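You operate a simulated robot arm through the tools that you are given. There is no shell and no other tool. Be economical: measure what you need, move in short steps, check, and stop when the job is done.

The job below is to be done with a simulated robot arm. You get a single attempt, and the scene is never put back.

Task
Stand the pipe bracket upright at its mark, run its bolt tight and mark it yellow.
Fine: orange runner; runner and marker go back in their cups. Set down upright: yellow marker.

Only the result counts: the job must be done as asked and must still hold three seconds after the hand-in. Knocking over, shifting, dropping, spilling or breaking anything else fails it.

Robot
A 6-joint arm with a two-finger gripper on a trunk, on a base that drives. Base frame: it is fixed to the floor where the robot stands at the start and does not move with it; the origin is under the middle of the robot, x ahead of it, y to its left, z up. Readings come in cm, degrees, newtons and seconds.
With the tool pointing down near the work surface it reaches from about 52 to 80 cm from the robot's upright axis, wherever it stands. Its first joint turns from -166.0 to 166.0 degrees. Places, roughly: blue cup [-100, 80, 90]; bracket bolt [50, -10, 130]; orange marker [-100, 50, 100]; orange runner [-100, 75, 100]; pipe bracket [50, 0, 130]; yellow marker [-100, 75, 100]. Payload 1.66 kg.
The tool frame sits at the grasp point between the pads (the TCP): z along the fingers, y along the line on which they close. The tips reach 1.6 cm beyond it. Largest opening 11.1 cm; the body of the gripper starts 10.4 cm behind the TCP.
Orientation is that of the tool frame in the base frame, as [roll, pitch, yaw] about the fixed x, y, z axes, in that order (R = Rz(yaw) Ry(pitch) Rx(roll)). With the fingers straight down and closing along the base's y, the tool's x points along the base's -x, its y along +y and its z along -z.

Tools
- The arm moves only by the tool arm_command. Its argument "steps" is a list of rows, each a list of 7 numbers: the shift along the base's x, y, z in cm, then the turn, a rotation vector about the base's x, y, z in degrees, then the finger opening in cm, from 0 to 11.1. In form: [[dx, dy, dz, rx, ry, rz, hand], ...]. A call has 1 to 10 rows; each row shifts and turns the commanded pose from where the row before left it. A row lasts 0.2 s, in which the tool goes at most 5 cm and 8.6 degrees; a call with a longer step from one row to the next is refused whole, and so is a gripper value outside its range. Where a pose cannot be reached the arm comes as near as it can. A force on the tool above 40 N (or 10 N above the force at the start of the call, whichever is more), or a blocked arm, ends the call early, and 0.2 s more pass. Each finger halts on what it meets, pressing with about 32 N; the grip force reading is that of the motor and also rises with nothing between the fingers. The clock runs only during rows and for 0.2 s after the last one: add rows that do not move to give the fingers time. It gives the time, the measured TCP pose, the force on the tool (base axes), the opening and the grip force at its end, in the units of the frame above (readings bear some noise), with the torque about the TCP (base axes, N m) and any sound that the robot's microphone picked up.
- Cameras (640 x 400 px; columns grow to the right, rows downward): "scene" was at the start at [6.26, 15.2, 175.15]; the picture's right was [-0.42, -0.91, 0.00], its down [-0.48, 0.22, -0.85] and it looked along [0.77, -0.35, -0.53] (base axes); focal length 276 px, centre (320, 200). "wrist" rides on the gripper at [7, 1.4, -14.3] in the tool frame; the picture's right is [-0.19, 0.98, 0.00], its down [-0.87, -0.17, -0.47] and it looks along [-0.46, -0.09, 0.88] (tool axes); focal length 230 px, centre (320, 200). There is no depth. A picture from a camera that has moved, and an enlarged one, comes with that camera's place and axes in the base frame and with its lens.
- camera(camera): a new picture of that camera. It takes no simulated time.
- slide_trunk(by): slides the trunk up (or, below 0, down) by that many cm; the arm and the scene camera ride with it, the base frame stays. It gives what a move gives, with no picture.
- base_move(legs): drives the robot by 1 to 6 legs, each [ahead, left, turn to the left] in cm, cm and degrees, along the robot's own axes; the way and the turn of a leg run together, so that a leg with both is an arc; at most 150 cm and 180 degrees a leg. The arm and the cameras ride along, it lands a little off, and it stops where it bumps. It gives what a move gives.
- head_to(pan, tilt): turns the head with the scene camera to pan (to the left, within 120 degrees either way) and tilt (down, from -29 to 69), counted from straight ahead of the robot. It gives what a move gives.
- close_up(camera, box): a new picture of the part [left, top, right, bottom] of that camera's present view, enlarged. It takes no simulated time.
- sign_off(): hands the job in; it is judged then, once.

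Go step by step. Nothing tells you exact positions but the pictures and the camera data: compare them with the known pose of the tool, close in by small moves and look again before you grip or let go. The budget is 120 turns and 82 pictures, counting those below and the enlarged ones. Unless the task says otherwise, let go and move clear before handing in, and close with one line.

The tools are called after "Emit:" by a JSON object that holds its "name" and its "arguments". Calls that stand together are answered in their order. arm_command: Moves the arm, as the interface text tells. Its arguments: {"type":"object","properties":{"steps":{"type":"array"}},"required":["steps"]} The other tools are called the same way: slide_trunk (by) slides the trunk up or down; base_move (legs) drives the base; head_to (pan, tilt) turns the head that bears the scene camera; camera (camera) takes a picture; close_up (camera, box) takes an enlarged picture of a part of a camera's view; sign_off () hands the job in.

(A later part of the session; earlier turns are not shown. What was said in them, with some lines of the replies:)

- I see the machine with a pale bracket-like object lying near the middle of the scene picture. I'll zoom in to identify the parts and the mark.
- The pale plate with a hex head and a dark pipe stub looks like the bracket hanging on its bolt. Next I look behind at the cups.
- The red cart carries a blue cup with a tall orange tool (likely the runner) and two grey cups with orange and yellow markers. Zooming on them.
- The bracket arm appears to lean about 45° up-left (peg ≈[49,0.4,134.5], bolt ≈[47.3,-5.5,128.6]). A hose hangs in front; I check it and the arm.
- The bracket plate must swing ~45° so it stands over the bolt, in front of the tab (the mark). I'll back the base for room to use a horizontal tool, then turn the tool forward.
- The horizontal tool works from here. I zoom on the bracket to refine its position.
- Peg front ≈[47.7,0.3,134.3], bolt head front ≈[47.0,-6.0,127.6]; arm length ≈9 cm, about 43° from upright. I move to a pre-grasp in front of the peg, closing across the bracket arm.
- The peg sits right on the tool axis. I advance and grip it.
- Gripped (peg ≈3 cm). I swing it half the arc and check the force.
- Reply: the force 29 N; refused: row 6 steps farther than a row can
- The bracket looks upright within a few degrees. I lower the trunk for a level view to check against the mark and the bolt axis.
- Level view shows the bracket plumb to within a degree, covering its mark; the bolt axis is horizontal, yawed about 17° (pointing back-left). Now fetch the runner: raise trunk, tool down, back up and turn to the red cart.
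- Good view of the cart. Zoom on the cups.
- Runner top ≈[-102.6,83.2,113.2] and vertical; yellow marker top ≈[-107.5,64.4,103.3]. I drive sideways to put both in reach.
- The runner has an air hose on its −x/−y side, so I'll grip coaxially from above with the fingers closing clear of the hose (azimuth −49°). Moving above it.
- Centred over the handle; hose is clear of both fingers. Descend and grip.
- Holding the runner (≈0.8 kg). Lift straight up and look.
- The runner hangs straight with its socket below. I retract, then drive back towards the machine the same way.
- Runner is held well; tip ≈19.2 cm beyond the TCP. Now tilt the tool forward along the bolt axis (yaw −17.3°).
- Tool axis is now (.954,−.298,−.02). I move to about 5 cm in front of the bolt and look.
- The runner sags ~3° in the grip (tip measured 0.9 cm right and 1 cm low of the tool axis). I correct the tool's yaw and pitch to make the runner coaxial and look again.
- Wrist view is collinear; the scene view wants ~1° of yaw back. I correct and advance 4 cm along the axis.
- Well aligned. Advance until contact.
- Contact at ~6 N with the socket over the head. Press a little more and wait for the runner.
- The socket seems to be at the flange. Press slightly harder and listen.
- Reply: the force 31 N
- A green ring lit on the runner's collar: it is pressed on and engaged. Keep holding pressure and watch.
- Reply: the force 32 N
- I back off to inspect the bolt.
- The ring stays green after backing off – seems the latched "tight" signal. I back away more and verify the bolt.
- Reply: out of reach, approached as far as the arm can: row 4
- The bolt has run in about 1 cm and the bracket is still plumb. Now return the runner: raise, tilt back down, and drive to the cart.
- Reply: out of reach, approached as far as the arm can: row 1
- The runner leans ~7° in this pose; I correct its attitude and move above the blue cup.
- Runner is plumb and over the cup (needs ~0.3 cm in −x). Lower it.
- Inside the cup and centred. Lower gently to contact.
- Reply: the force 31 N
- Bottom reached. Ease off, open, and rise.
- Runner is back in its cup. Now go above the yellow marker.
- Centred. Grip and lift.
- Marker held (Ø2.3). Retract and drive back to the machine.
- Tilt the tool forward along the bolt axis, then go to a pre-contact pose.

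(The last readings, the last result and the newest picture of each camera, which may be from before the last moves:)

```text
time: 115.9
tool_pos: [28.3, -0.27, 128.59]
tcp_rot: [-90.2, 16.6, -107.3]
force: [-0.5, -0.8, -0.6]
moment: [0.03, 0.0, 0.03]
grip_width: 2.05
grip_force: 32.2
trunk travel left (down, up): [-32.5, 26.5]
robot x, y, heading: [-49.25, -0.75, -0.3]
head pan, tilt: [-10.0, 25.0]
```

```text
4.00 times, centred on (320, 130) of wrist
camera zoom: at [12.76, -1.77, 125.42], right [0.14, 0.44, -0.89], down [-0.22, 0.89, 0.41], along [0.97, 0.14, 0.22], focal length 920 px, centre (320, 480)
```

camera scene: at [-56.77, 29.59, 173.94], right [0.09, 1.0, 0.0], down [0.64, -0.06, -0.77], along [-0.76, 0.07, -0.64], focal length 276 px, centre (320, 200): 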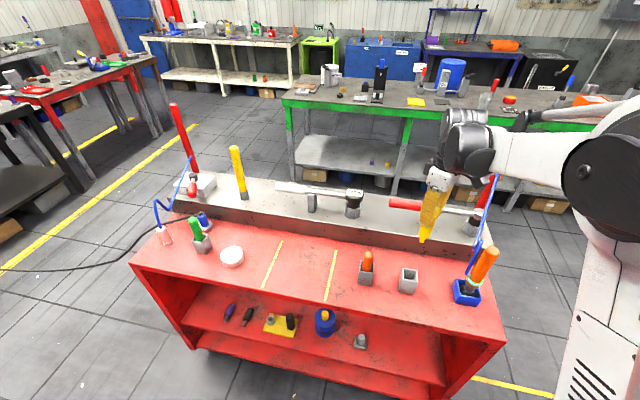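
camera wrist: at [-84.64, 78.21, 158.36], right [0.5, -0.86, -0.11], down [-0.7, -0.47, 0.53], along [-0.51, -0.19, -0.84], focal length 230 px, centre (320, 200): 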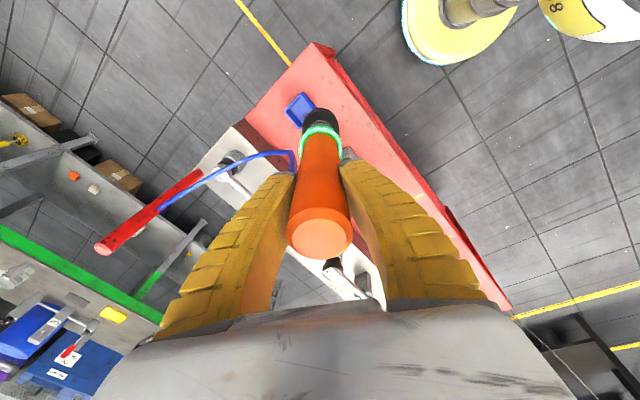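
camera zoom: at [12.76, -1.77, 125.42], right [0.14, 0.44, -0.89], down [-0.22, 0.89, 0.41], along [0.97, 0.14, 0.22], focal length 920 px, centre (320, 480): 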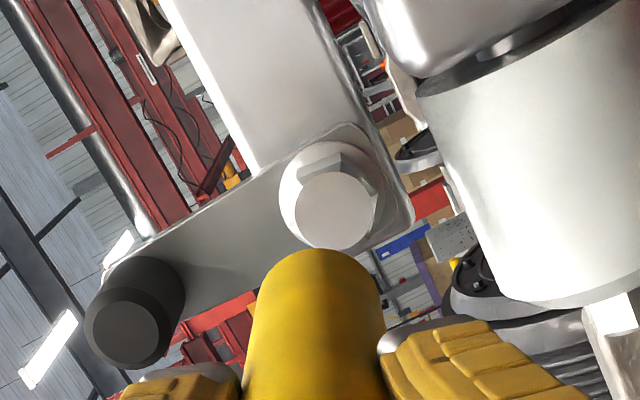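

Bolt is flush and the marker's nib lies on the bolt axis, about 8 cm away. Advance with a slight correction.

Emit:
{"name": "arm_command", "arguments": {"steps": [[1.3, -0.37, -0.05, 0, 0, 0, 1], [1.3, -0.37, -0.05, 0, 0, 0, 1], [1.3, -0.37, -0.05, 0, 0, 0, 1], [1.3, -0.37, -0.05, 0, 0, 0, 1], [1, -0.29, 0, 0, 0, 0, 1]]}}

Emit:
{"name": "close_up", "arguments": {"camera": "scene", "box": [308, 180, 388, 250]}}

```text
time: 117.1
tool_pos: [34.78, -1.93, 128.43]
tcp_rot: [-90.1, 16.6, -107.4]
force: [0.0, 0.1, -0.2]
moment: [0.03, 0.0, -0.01]
grip_width: 2.05
grip_force: 32.1
trunk travel left (down, up): [-32.5, 26.5]
robot x, y, heading: [-49.51, -0.99, -0.3]
head pan, tilt: [-10.0, 25.0]
```

```text
5.71 times, centred on (348, 215) of scene
camera zoom: at [-42.11, 16.59, 176.26], right [-0.18, -0.98, 0.0], down [-0.42, 0.07, -0.91], along [0.89, -0.16, -0.42], focal length 1580 px, centre (160, 114)
```

zoom: 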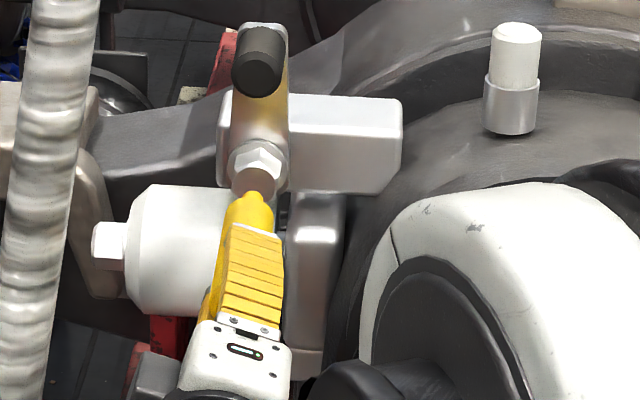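

Nib is close and on target. Creep in until touch.

Emit:
{"name": "arm_command", "arguments": {"steps": [[0.38, -0.115, 0, 0, 0, 0, 1], [0.38, -0.115, 0, 0, 0, 0, 1], [0.29, -0.09, 0, 0, 0, 0, 1]]}}

```text
time: 117.9
tool_pos: [35.72, -2.24, 128.45]
tcp_rot: [-90.0, 16.6, -107.3]
force: [0.5, -0.2, -0.5]
moment: [0.02, 0.04, 0.03]
grip_width: 2.04
grip_force: 31.9
trunk travel left (down, up): [-32.5, 26.5]
robot x, y, heading: [-49.28, -0.57, -0.4]
head pan, tilt: [-10.0, 25.0]
```

Emit:
{"name": "arm_command", "arguments": {"steps": [[0.2, -0.06, 0, 0, 0, 0, 1], [0.2, -0.06, 0, 0, 0, 0, 1], [0, 0, 0, 0, 0, 0, 1]]}}

```text
time: 118.7
tool_pos: [36.17, -2.37, 128.48]
tcp_rot: [-90.1, 16.6, -107.2]
force: [0.3, -0.5, -0.6]
moment: [0.02, 0.03, -0.02]
grip_width: 2.06
grip_force: 32.4
trunk travel left (down, up): [-32.5, 26.5]
robot x, y, heading: [-49.02, -0.68, -0.0]
head pan, tilt: [-10.0, 25.0]
```

Emit:
{"name": "arm_command", "arguments": {"steps": [[0.2, -0.06, 0, 0, 0, 0, 1], [0.2, -0.06, 0, 0, 0, 0, 1], [0, 0, 0, 0, 0, 0, 1]]}}

Emit:
{"name": "close_up", "arguments": {"camera": "wrist", "box": [240, 80, 400, 180]}}

```text
time: 119.5
tool_pos: [36.57, -2.34, 128.5]
tcp_rot: [-90.1, 16.6, -107.3]
force: [0.1, 0.3, -0.8]
moment: [0.0, 0.01, 0.03]
grip_width: 2.04
grip_force: 32.2
trunk travel left (down, up): [-32.5, 26.5]
robot x, y, heading: [-49.59, -0.69, -0.2]
head pan, tilt: [-10.0, 25.0]
```

```text
4.00 times, centred on (320, 130) of wrist
camera zoom: at [20.95, -4.09, 125.24], right [0.14, 0.44, -0.89], down [-0.22, 0.89, 0.41], along [0.97, 0.14, 0.22], focal length 920 px, centre (320, 480)
```

zoom: 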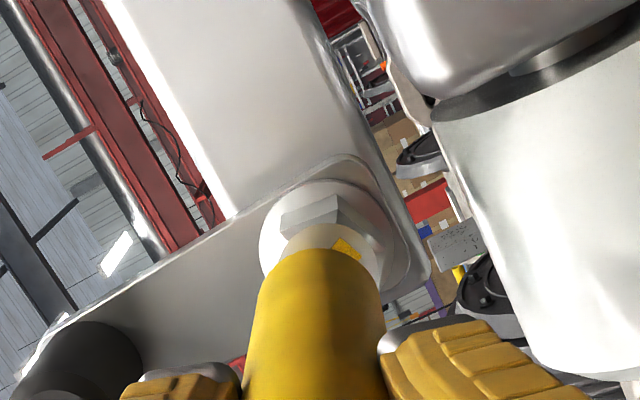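

A yellow patch already shows on the bolt face. I press slightly and draw a short stroke to make it clear.

Emit:
{"name": "arm_command", "arguments": {"steps": [[0.15, -0.05, 0, 0, 0, 0, 1], [0, 0, 0.25, 0, 0, 0, 1], [0.07, 0.23, 0, 0, 0, 0, 1], [0, 0, -0.5, 0, 0, 0, 1], [-0.07, -0.23, 0, 0, 0, 0, 1], [0, 0, 0.25, 0, 0, 0, 1]]}}

Emit:
{"name": "arm_command", "arguments": {"steps": [[-0.955, 0.297, 0, 0, 0, 0, 1], [-2, 0.622, 0, 0, 0, 0, 1], [-2.5, 0.78, 0, 0, 0, 0, 1], [-2.5, 0.78, 0, 0, 0, 0, 1]]}}

Emit:
{"name": "close_up", "arguments": {"camera": "wrist", "box": [240, 80, 400, 180]}}

```text
time: 120.9
tool_pos: [36.72, -2.43, 128.44]
tcp_rot: [-90.1, 16.7, -107.4]
force: [-0.2, -0.4, -0.7]
moment: [-0.02, -0.01, 0.02]
grip_width: 2.04
grip_force: 32.0
trunk travel left (down, up): [-32.5, 26.5]
robot x, y, heading: [-49.27, -0.9, -0.3]
head pan, tilt: [-10.0, 25.0]
```

```text
time: 121.9
tool_pos: [28.71, 0.02, 128.33]
tcp_rot: [-90.1, 16.6, -107.3]
force: [0.0, -0.4, 0.3]
moment: [0.01, 0.01, 0.01]
grip_width: 2.03
grip_force: 32.2
trunk travel left (down, up): [-32.5, 26.5]
robot x, y, heading: [-49.5, -0.44, -0.1]
head pan, tilt: [-10.0, 25.0]
```

```text
4.00 times, centred on (320, 130) of wrist
camera zoom: at [13.13, -1.56, 125.14], right [0.14, 0.44, -0.89], down [-0.22, 0.89, 0.41], along [0.97, 0.14, 0.22], focal length 920 px, centre (320, 480)
```

zoom: 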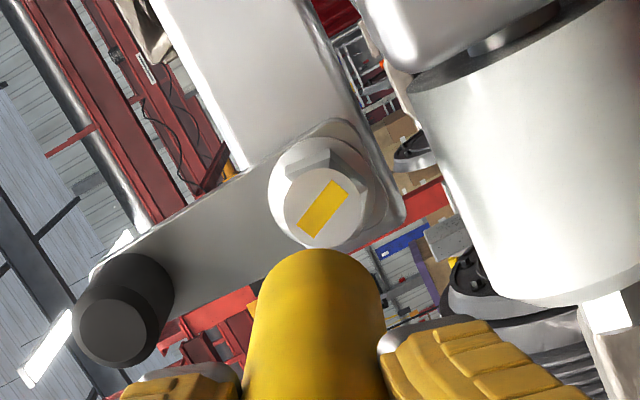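

A clear yellow stripe sits on the bolt head. Now retreat, turn the tool down and return the marker to its cup.

Emit:
{"name": "arm_command", "arguments": {"steps": [[-3, -0.45, 1.5, 0, 0, 0, 1], [-3, -0.6, 2.1, 0, 0, 0, 1], [-3, -0.6, 2.1, 0, 0, 0, 1], [-3, -0.6, 2.1, 0, 0, 0, 1], [-3, -0.6, 2.1, 0, 0, 0, 1], [-3, -0.6, 2.1, 0, 0, 0, 1], [-3, -0.6, 2.1, 0, 0, 0, 1], [-2.9, -0.6, 2.1, 0, 0, 0, 1]]}}

Emit:
{"name": "arm_command", "arguments": {"steps": [[0, 0, 0, 2.545, 8.18, 0, 1], [0, 0, 0, 2.545, 8.18, 0, 1], [0, 0, 0, 2.545, 8.18, 0, 1], [0, 0, 0, 2.545, 8.18, 0, 1], [0, 0, 0, 2.545, 8.18, 0, 1], [0, 0, 0, 2.545, 8.18, 0, 1], [0, 0, 0, 2.545, 8.18, 0, 1], [0, 0, 0, 2.545, 8.18, 0, 1], [0, 0, 0, 2.545, 8.18, 0, 1], [0, 0, 0, 2.545, 8.18, 0, 1]]}}

Emit:
{"name": "arm_command", "arguments": {"steps": [[0, 0, 0, 1.28, 4.1, 0, 1]]}}

Emit:
{"name": "base_move", "arguments": {"legs": [[0, 0, 100], [0, 0, 65], [8.8, -47.4, 0]]}}

Emit:
{"name": "head_to", "arguments": {"pan": 10, "tilt": 40}}

```text
time: 123.7
tool_pos: [4.49, -4.76, 144.77]
tcp_rot: [-90.0, 16.6, -107.2]
force: [-1.0, 0.1, 0.0]
moment: [0.02, 0.08, 0.02]
grip_width: 2.02
grip_force: 31.9
trunk travel left (down, up): [-32.5, 26.5]
robot x, y, heading: [-49.56, -0.73, 0.0]
head pan, tilt: [-10.0, 25.0]
```

```text
time: 125.9
tool_pos: [5.02, -4.83, 144.57]
tcp_rot: [-176.2, 1.2, -123.7]
force: [0.1, -0.3, -0.3]
moment: [0.03, 0.07, -0.03]
grip_width: 2.03
grip_force: 32.2
trunk travel left (down, up): [-32.5, 26.5]
robot x, y, heading: [-49.54, -0.97, -0.4]
head pan, tilt: [-10.0, 25.0]
```

```text
time: 126.3
tool_pos: [5.12, -4.75, 144.61]
tcp_rot: [-180.0, -0.1, -123.9]
force: [0.9, -0.4, -1.4]
moment: [0.01, 0.06, 0.02]
grip_width: 2.02
grip_force: 32.3
trunk travel left (down, up): [-32.5, 26.5]
robot x, y, heading: [-49.18, -0.89, -0.3]
head pan, tilt: [-10.0, 25.0]
```

```text
time: 136.2
tool_pos: [-97.55, 64.6, 144.62]
tcp_rot: [179.9, 0.0, 41.6]
force: [0.4, 0.5, -1.5]
moment: [-0.02, 0.01, -0.01]
grip_width: 2.05
grip_force: 32.5
trunk travel left (down, up): [-32.5, 26.5]
robot x, y, heading: [-46.0, 46.94, 165.4]
head pan, tilt: [-10.0, 25.0]
```

```text
time: 137.1
tool_pos: [-97.58, 64.62, 144.6]
tcp_rot: [-179.9, 0.0, 41.6]
force: [0.7, 0.5, -0.6]
moment: [-0.04, -0.03, -0.01]
grip_width: 2.05
grip_force: 31.6
trunk travel left (down, up): [-32.5, 26.5]
robot x, y, heading: [-45.97, 47.02, 165.1]
head pan, tilt: [10.0, 40.0]
```

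Emit:
{"name": "arm_command", "arguments": {"steps": [[-3, -0.3, -2, 0, 0, 0, 1], [-3, -0.3, -3, 0, 0, 0, 1], [-3.5, -0.3, -3, 0, 0, 0, 1], [0, 0, -4.5, 0, 0, 0, 1], [0, 0, -4.5, 0, 0, 0, 1], [0, 0, -4.5, 0, 0, 0, 1], [0, 0, -3, 0, 0, 0, 1], [0, 0, 0, 0, 0, 0, 1]]}}

Emit:
{"name": "close_up", "arguments": {"camera": "wrist", "box": [240, 80, 400, 180]}}

Emit:
{"name": "close_up", "arguments": {"camera": "scene", "box": [350, 210, 510, 310]}}

```text
time: 138.8
tool_pos: [-107.16, 63.59, 120.21]
tcp_rot: [180.0, 0.0, 41.6]
force: [0.7, 0.2, -1.2]
moment: [-0.01, 0.03, 0.01]
grip_width: 2.05
grip_force: 31.8
trunk travel left (down, up): [-32.5, 26.5]
robot x, y, heading: [-46.22, 47.45, 165.2]
head pan, tilt: [10.0, 40.0]
```

```text
4.00 times, centred on (320, 130) of wrist
camera zoom: at [-101.21, 67.38, 134.51], right [0.51, -0.86, 0.0], down [-0.76, -0.45, 0.47], along [-0.41, -0.24, -0.88], focal length 920 px, centre (320, 480)
```

zoom: 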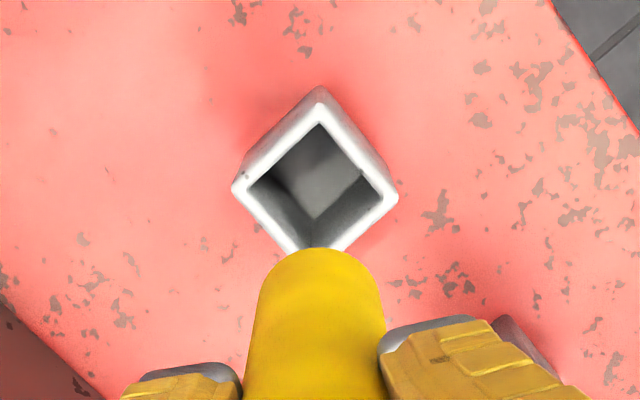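

```text
4.00 times, centred on (430, 260) of scene
camera zoom: at [-57.31, 28.85, 173.94], right [0.08, 1.0, 0.0], down [0.64, -0.05, -0.77], along [-0.76, 0.06, -0.64], focal length 1106 px, centre (-120, -40)
```

zoom: 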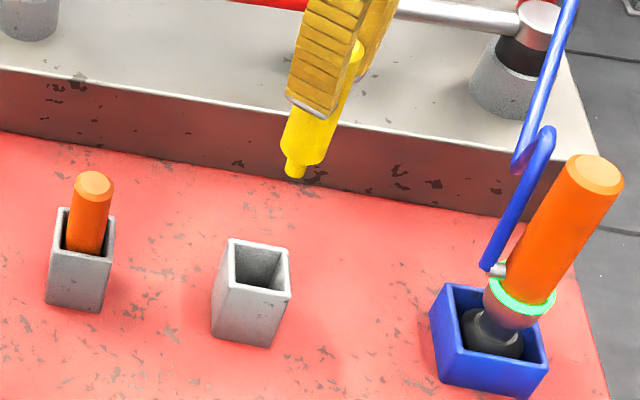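

Nicely aligned over the grey cup. Lower it.

Emit:
{"name": "arm_command", "arguments": {"steps": [[0.05, 0.15, -3, 0, 0, 0, 1], [0, 0, -4, 0, 0, 0, 1], [0, 0, -4, 0, 0, 0, 1], [0, 0, -3, 0, 0, 0, 1], [0, 0, -2, 0, 0, 0, 1], [0, 0, -1.5, 0, 0, 0, 1]]}}

```text
time: 140.2
tool_pos: [-107.17, 63.78, 102.68]
tcp_rot: [-180.0, -0.1, 41.7]
force: [-1.0, 0.2, -1.3]
moment: [0.03, 0.01, 0.02]
grip_width: 2.05
grip_force: 31.3
trunk travel left (down, up): [-32.5, 26.5]
robot x, y, heading: [-46.1, 47.42, 165.3]
head pan, tilt: [10.0, 40.0]
```

Emit:
{"name": "arm_command", "arguments": {"steps": [[0, 0, -0.8, 0, 0, 0, 1], [0, 0, -0.4, 0, 0, 0, 1], [0, 0, -0.3, 0, 0, 0, 1], [0, 0, 0, 0, 0, 0, 1]]}}

Emit:
{"name": "close_up", "arguments": {"camera": "wrist", "box": [240, 80, 400, 180]}}

```text
time: 141.2
tool_pos: [-106.96, 63.78, 101.23]
tcp_rot: [-179.9, 0.0, 41.5]
force: [-0.3, 0.0, 23.8]
moment: [-0.02, 0.08, -0.01]
grip_width: 2.24
grip_force: 31.6
trunk travel left (down, up): [-32.5, 26.5]
robot x, y, heading: [-46.14, 47.33, 165.5]
head pan, tilt: [10.0, 40.0]
```

```text
4.00 times, centred on (320, 130) of wrist
camera zoom: at [-100.98, 67.52, 115.6], right [0.51, -0.86, 0.0], down [-0.76, -0.45, 0.47], along [-0.41, -0.24, -0.88], focal length 920 px, centre (320, 480)
```

zoom: 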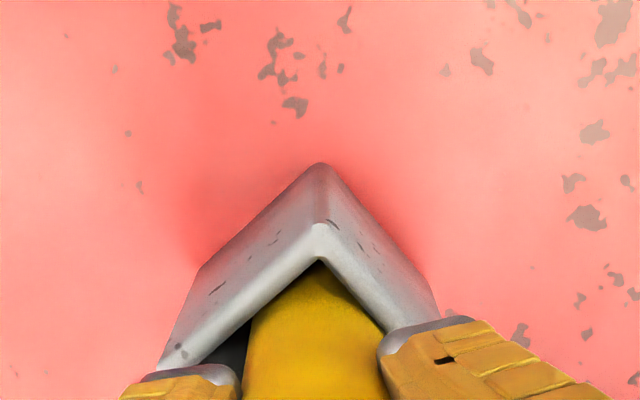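

Marker is on the cup floor. Ease off, release, and rise clear.

Emit:
{"name": "arm_command", "arguments": {"steps": [[0, 0, 0.3, 0, 0, 0, 1], [0, 0, 0, 0, 0, 0, 3.5], [0, 0, 0, 0, 0, 0, 6], [0, 0, 0, 0, 0, 0, 6], [0, 0, 3, 0, 0, 0, 6], [0, 0, 4, 0, 0, 0, 6], [0, 0, 4, 0, 0, 0, 6], [0, 0, 4, 0, 0, 0, 6], [0, 0, 4, 0, 0, 0, 6]]}}

Emit:
{"name": "camera", "arguments": {"camera": "scene"}}

```text
time: 143.2
tool_pos: [-107.04, 63.88, 120.56]
tcp_rot: [180.0, 0.0, 41.6]
force: [0.5, 0.0, -1.0]
moment: [0.01, 0.02, 0.01]
grip_width: 6.18
grip_force: 1.1
trunk travel left (down, up): [-32.5, 26.5]
robot x, y, heading: [-45.87, 47.25, 165.5]
head pan, tilt: [10.0, 40.0]
```

```text
2 pictures are left
camera scene: at [-57.28, 28.84, 173.94], right [0.08, 1.0, 0.0], down [0.64, -0.05, -0.77], along [-0.76, 0.06, -0.64], focal length 276 px, centre (320, 200)
```

scene: 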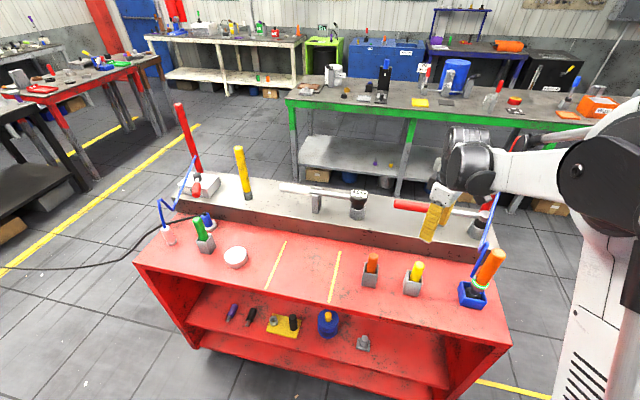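

Runner and marker are both upright in their cups, the gripper is clear, and the last views of the bracket showed it plumb with the bolt tight and marked. I hand in.

Emit:
{"name": "sign_off", "arguments": {}}

```text
The job is handed in.
```

I stood the bracket plumb over its mark, ran its bolt tight with the orange runner, and put a yellow stripe on the bolt head. The runner and yellow marker are back upright in their cups.
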